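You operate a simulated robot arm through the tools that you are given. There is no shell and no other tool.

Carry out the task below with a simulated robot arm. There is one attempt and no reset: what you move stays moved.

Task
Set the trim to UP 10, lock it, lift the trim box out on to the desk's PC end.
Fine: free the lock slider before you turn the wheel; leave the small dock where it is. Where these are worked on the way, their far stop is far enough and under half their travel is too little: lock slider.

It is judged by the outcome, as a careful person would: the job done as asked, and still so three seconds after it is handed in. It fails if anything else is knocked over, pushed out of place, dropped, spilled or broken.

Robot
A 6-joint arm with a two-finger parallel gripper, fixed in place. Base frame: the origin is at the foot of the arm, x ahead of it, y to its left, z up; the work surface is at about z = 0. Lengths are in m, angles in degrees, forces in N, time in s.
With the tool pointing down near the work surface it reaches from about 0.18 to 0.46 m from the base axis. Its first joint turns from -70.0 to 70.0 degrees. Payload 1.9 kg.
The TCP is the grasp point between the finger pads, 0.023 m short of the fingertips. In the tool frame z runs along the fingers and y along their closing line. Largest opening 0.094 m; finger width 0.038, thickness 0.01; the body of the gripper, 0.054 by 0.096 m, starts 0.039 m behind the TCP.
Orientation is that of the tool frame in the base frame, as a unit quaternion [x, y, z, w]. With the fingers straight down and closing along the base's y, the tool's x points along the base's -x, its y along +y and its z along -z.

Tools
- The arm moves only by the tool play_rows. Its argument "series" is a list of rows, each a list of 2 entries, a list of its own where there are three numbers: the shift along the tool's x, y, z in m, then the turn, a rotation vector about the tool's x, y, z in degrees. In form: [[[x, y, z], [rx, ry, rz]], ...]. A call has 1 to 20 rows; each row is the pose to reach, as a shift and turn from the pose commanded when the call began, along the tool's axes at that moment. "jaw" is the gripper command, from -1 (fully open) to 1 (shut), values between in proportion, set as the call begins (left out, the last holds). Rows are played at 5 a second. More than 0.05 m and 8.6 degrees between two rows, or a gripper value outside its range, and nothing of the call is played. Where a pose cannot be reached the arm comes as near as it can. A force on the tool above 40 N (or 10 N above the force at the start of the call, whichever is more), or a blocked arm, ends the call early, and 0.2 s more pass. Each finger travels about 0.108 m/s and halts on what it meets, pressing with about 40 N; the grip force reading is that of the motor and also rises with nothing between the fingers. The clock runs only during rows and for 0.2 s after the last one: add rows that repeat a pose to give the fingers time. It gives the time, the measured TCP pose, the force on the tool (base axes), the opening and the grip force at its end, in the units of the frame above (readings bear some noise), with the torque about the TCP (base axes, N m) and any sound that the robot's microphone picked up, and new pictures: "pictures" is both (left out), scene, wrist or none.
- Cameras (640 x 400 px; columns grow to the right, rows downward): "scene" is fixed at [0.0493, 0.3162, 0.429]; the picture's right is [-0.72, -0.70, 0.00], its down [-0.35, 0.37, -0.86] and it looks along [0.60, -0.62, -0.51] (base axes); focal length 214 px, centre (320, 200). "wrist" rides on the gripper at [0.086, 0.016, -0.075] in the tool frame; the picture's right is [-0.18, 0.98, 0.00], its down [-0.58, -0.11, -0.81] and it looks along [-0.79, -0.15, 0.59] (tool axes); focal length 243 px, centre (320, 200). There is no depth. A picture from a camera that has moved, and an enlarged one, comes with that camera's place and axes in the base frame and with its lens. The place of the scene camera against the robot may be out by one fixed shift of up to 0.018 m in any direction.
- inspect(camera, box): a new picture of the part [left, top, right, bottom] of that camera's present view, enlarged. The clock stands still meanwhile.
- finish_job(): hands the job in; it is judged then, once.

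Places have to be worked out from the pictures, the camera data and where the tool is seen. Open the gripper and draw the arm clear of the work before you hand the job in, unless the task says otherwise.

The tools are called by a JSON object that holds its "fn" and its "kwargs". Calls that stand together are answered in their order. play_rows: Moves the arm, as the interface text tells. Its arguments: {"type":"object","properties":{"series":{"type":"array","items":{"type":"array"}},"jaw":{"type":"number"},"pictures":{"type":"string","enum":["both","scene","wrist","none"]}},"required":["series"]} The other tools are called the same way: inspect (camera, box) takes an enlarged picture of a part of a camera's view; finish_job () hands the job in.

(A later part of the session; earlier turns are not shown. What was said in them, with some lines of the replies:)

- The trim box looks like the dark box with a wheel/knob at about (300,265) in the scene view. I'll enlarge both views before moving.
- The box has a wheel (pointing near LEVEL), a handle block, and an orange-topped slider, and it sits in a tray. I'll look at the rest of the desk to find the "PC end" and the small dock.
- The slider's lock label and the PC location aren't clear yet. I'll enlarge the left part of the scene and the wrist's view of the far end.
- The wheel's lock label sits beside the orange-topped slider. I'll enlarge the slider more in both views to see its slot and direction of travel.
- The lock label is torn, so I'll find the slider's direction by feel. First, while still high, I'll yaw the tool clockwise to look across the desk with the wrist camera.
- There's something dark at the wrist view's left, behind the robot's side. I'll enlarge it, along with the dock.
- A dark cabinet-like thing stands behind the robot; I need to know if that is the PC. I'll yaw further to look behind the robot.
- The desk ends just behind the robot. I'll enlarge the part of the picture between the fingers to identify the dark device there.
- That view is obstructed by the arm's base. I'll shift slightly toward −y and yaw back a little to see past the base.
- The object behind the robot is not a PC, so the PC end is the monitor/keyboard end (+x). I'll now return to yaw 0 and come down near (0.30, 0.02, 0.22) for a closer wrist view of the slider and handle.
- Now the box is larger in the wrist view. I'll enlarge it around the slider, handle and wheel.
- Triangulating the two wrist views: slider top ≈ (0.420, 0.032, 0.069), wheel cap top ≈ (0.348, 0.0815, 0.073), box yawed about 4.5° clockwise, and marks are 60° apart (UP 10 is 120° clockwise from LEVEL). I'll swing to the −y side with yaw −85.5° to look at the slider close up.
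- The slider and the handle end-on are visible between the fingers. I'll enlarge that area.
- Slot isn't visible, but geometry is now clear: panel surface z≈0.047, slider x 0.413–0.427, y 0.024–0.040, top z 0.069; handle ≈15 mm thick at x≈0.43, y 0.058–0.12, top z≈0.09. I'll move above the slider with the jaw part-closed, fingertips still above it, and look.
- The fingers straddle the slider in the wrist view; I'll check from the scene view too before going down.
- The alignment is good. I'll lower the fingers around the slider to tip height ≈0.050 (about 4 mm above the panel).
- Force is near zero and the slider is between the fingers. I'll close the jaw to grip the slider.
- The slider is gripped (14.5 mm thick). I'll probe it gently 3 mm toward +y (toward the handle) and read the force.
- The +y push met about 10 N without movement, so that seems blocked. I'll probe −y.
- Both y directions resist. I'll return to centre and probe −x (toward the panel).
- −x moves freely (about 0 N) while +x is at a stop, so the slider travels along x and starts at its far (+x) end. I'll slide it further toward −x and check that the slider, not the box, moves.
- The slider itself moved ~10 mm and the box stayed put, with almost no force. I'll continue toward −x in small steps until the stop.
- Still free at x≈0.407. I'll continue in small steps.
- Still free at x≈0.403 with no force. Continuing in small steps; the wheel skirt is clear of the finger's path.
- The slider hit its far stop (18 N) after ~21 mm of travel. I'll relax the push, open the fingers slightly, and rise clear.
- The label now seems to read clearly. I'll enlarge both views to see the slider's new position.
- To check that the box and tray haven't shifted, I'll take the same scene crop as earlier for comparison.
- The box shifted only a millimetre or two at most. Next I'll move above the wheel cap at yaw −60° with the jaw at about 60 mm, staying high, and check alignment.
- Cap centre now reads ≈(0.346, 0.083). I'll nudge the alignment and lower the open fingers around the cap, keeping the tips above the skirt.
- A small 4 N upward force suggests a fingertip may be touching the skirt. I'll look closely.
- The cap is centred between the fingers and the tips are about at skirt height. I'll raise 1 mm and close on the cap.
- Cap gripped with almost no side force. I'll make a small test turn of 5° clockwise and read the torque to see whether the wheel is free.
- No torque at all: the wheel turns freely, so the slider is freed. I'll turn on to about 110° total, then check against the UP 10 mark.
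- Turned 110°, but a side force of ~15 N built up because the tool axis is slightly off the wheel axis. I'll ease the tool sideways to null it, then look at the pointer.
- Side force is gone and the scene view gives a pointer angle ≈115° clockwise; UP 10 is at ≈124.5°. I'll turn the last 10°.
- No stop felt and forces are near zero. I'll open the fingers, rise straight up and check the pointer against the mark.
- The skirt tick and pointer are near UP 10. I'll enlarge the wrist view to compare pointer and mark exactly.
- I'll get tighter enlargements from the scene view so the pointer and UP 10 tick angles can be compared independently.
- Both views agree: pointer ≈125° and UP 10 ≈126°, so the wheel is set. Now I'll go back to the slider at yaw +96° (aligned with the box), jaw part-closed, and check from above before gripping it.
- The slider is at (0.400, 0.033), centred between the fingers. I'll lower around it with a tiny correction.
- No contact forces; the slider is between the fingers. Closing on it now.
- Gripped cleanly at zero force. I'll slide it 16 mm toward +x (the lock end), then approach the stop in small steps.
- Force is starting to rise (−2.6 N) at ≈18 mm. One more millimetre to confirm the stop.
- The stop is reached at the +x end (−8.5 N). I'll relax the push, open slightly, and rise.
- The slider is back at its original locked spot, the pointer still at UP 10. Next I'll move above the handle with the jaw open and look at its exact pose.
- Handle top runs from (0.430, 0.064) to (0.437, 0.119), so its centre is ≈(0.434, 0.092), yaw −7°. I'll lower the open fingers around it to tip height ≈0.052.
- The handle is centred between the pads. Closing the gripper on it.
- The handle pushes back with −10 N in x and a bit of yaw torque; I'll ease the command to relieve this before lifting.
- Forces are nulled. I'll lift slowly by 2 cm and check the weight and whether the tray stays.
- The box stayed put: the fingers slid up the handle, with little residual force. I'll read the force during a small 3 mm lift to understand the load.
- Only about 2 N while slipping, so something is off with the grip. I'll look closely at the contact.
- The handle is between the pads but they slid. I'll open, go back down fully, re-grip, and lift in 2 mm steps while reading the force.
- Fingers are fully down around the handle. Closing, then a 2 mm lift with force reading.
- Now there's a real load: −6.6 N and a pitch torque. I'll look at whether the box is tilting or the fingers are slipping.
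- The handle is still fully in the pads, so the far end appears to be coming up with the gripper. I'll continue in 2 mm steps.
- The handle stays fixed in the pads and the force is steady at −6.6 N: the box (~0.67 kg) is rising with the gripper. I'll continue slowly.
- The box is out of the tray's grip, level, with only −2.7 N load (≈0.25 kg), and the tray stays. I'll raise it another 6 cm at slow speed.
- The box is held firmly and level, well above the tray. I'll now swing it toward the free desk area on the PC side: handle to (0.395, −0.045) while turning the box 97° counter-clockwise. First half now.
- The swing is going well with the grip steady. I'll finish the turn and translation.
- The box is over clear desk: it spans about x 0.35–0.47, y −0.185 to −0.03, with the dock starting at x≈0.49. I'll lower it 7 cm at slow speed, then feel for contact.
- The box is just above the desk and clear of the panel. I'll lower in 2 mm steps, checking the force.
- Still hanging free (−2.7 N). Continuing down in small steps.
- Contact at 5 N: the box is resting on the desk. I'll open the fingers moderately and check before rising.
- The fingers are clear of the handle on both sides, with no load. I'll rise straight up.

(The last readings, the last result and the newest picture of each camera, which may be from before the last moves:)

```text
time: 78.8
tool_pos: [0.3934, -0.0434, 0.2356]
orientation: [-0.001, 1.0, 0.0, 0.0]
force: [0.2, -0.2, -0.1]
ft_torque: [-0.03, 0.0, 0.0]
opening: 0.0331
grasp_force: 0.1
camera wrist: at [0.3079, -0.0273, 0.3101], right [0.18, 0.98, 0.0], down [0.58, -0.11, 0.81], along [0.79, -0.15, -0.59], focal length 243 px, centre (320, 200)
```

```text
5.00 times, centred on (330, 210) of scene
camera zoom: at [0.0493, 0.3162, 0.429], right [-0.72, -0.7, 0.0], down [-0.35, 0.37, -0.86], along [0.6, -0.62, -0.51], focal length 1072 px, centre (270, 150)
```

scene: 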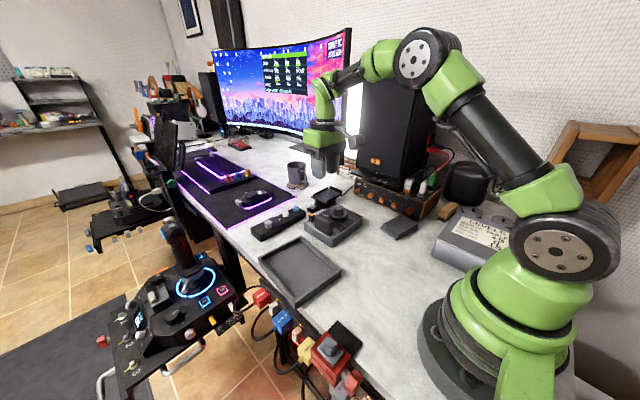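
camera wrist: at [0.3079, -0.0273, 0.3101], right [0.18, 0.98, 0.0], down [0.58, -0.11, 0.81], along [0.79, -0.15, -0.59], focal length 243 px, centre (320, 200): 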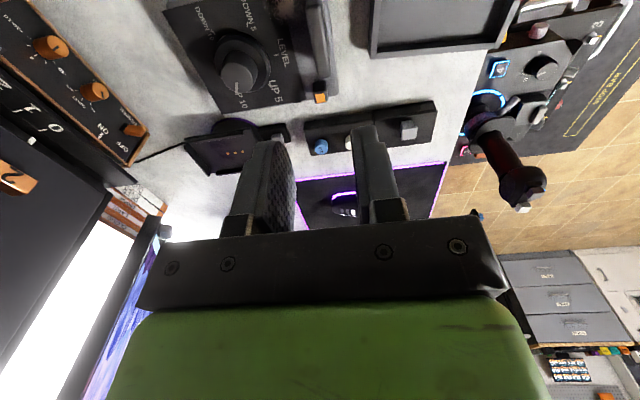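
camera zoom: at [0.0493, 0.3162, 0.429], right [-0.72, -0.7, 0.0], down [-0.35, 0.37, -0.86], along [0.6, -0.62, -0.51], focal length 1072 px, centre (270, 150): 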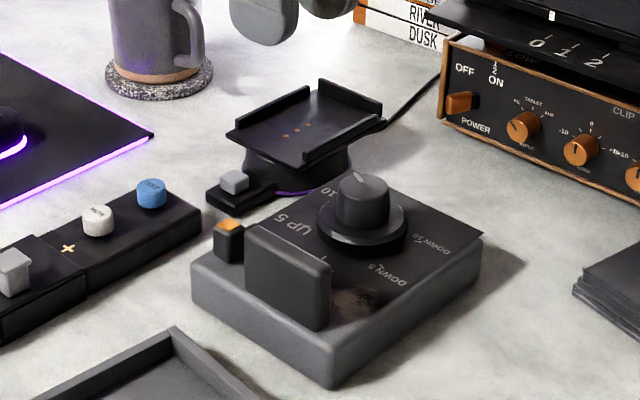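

The box is on the desk, upright and clear of the dock. I'll check the wheel, slider and the gap to the dock in the wrist view.

{"fn": "inspect", "kwargs": {"camera": "wrist", "box": [150, 0, 350, 180]}}

{"fn": "inspect", "kwargs": {"camera": "wrist", "box": [200, 30, 340, 120]}}

{"fn": "inspect", "kwargs": {"camera": "scene", "box": [300, 185, 360, 225]}}

{"fn": "inspect", "kwargs": {"camera": "scene", "box": [250, 225, 350, 305]}}

```text
2.22 times, centred on (250, 90) of wrist
camera zoom: at [0.3079, -0.0273, 0.3101], right [0.18, 0.98, 0.0], down [0.58, -0.11, 0.81], along [0.79, -0.15, -0.59], focal length 539 px, centre (476, 444)
```

zoom: 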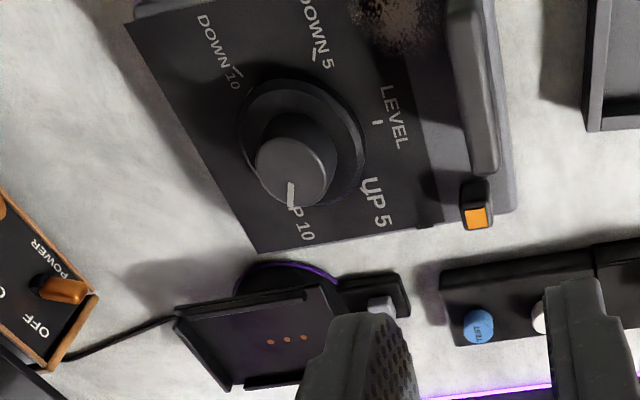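

```text
4.44 times, centred on (270, 75) of wrist
camera zoom: at [0.3079, -0.0273, 0.3101], right [0.18, 0.98, 0.0], down [0.58, -0.11, 0.81], along [0.79, -0.15, -0.59], focal length 1078 px, centre (542, 756)
```

zoom: 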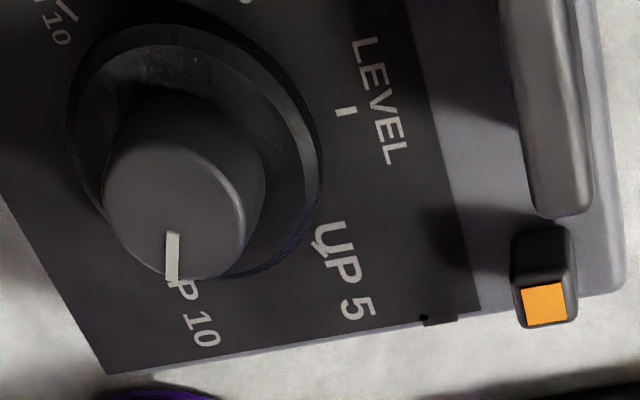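

```text
10.00 times, centred on (330, 205) of scene
camera zoom: at [0.0493, 0.3162, 0.429], right [-0.72, -0.7, 0.0], down [-0.35, 0.37, -0.86], along [0.6, -0.62, -0.51], focal length 2145 px, centre (220, 150)
```

zoom: 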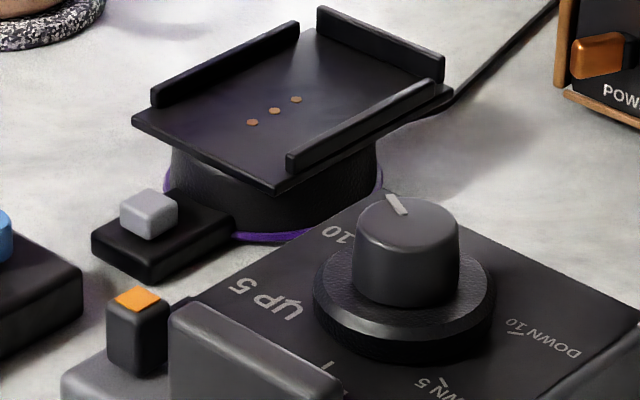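

```text
5.00 times, centred on (300, 265) of scene
camera zoom: at [0.0493, 0.3162, 0.429], right [-0.72, -0.7, 0.0], down [-0.35, 0.37, -0.86], along [0.6, -0.62, -0.51], focal length 1072 px, centre (420, -125)
```

zoom: 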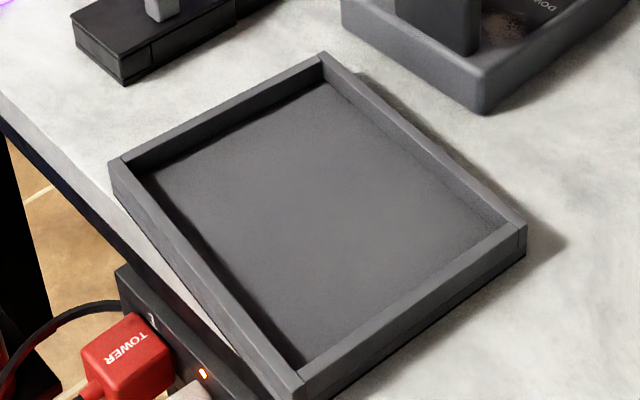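

The wheel pointer still matches UP 10 and the slider is at its lock stop. I'll compare the tray's position with the first enlarged picture using the identical crop.

{"fn": "inspect", "kwargs": {"camera": "scene", "box": [230, 190, 390, 310]}}

{"fn": "inspect", "kwargs": {"camera": "scene", "box": [255, 225, 351, 285]}}

{"fn": "inspect", "kwargs": {"camera": "scene", "box": [160, 120, 480, 320]}}

```text
3.33 times, centred on (310, 250) of scene
camera zoom: at [0.0493, 0.3162, 0.429], right [-0.72, -0.7, 0.0], down [-0.35, 0.37, -0.86], along [0.6, -0.62, -0.51], focal length 715 px, centre (353, 33)
```

zoom: 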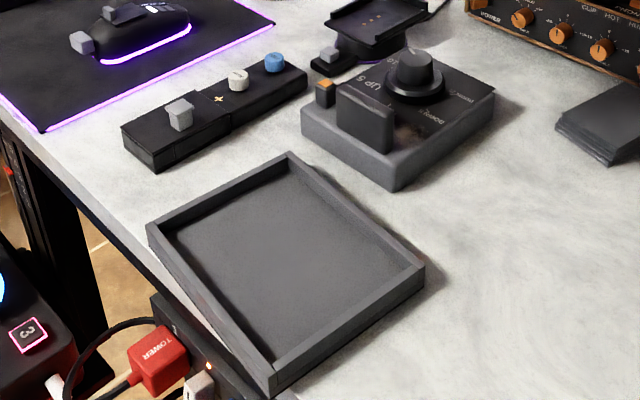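

```text
6.67 times, centred on (303, 255) of scene
camera zoom: at [0.0493, 0.3162, 0.429], right [-0.72, -0.7, 0.0], down [-0.35, 0.37, -0.86], along [0.6, -0.62, -0.51], focal length 1430 px, centre (433, -167)
```

zoom: 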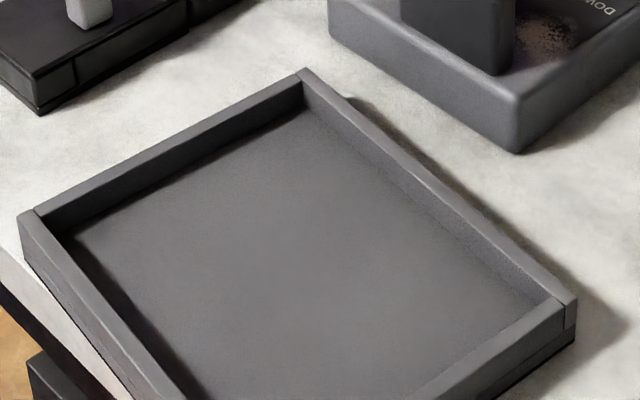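

```text
2.00 times, centred on (320, 220) of scene
camera zoom: at [0.0493, 0.3162, 0.429], right [-0.72, -0.7, 0.0], down [-0.35, 0.37, -0.86], along [0.6, -0.62, -0.51], focal length 429 px, centre (320, 160)
```

zoom: 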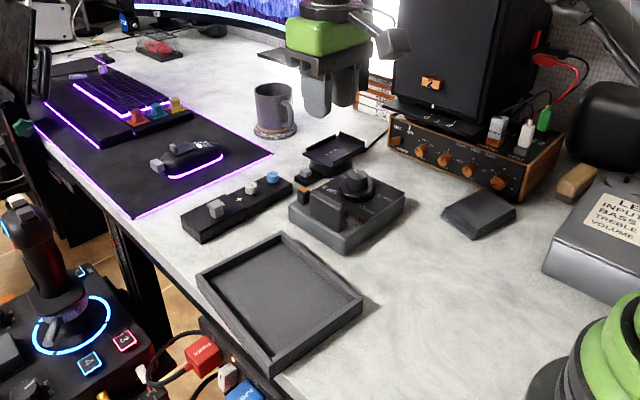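

The tray is within a few millimetres of where it was, the dock and everything else are untouched, and the box sits flat with UP 10 set and the slider at its lock stop. I'll open the gripper and retract the arm up and back.

{"fn": "play_rows", "kwargs": {"series": [[[0, 0, -0.03], [0, 0, 0]], [[0.005, 0.002, -0.06], [0, 0, 0]], [[0.025, 0.005, -0.085], [0, 0, 0]], [[0.05, 0.009, -0.11], [0, 0, 0]], [[0.075, 0.013, -0.13], [0, 0, 0]], [[0.098, 0.016, -0.148], [0, 0, 0]], [[0.098, 0.016, -0.148], [0, 0, 0]]], "jaw": -1, "pictures": "both"}}

{"fn": "inspect", "kwargs": {"camera": "wrist", "box": [180, 0, 420, 150]}}

{"fn": "inspect", "kwargs": {"camera": "scene", "box": [270, 170, 370, 250]}}

```text
time: 80.4
tool_pos: [0.2972, -0.0284, 0.3814]
orientation: [-0.001, 1.0, 0.0, 0.001]
force: [0.6, -0.1, 0.5]
ft_torque: [-0.02, 0.01, 0.01]
opening: 0.0938
grasp_force: 0.1
camera wrist: at [0.2098, -0.0129, 0.4578], right [0.18, 0.98, 0.0], down [0.58, -0.11, 0.81], along [0.79, -0.15, -0.59], focal length 243 px, centre (320, 200)
```

scene: 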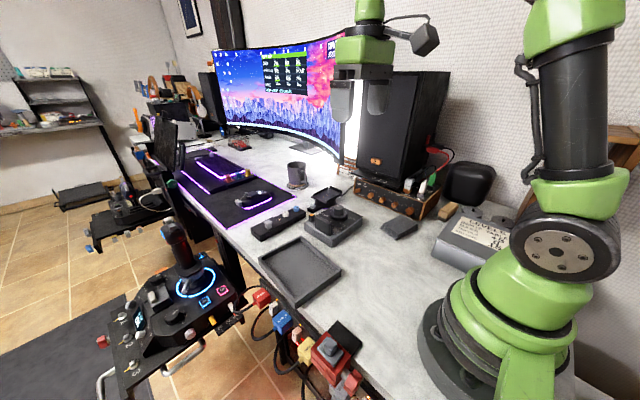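
wrist: 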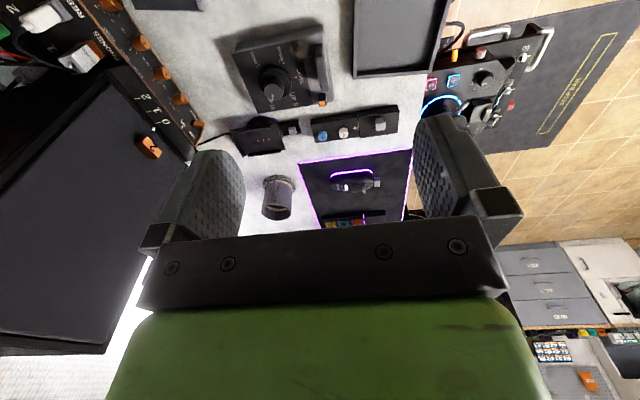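

```text
2.67 times, centred on (300, 75) of wrist
camera zoom: at [0.2098, -0.0129, 0.4578], right [0.18, 0.98, 0.0], down [0.58, -0.11, 0.81], along [0.79, -0.15, -0.59], focal length 647 px, centre (373, 533)
```

zoom: 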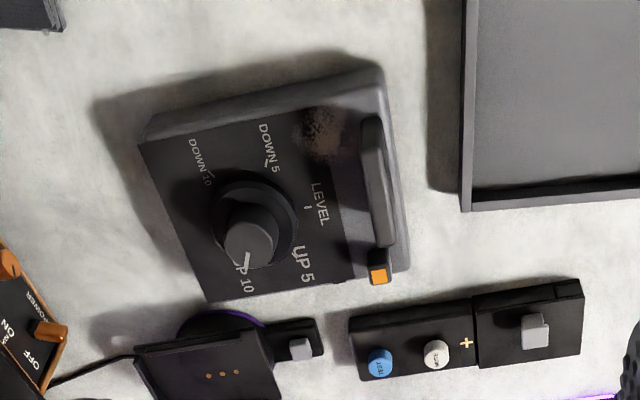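

```text
5.00 times, centred on (320, 210) of scene
camera zoom: at [0.0493, 0.3162, 0.429], right [-0.72, -0.7, 0.0], down [-0.35, 0.37, -0.86], along [0.6, -0.62, -0.51], focal length 1072 px, centre (320, 150)
```

zoom: 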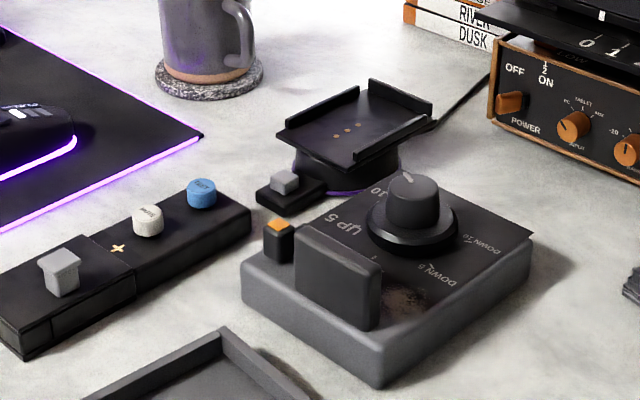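

The trim box is flat on the desk on the PC side with the wheel at UP 10 and the slider locked. The dock hasn't moved, the gripper is open and the arm is clear. I'm handing the job in.

{"fn": "finish_job", "kwargs": {}}

```text
The job is handed in.
```

I set the trim wheel to UP 10, locked it, and lifted the trim box out of its tray onto the desk. I've handed the job in and don't have the result yet.

- **Wheel:** I freed the lock slider to its far stop before turning. The pointer ended within about 2° of the UP 10 mark.
- **Lock:** The slider is pushed back against its stop at the end where it started. I took that as the locked end because the wheel turned freely with the slider at the other end. I didn't try to twist the wheel afterwards to confirm.
- **Box:** It sits flat on clear desk in front of the small dock, turned about 90° from how it sat in the tray. I took the "PC end" to be the monitor and keyboard side and put the box as far that way as the dock and the arm's reach allow.
- **Small dock:** I took this to be the cradle with the contact pins. It looks untouched, with about 2 cm between it and the box.
- **Tray:** The tray the box came from shifted by about 6 mm at its near end, turning about 2°. A sideways push while I turned the wheel probably caused it. I left it there rather than risk nudging it back.

The gripper is open and the arm is back near its starting position, clear of the desk.
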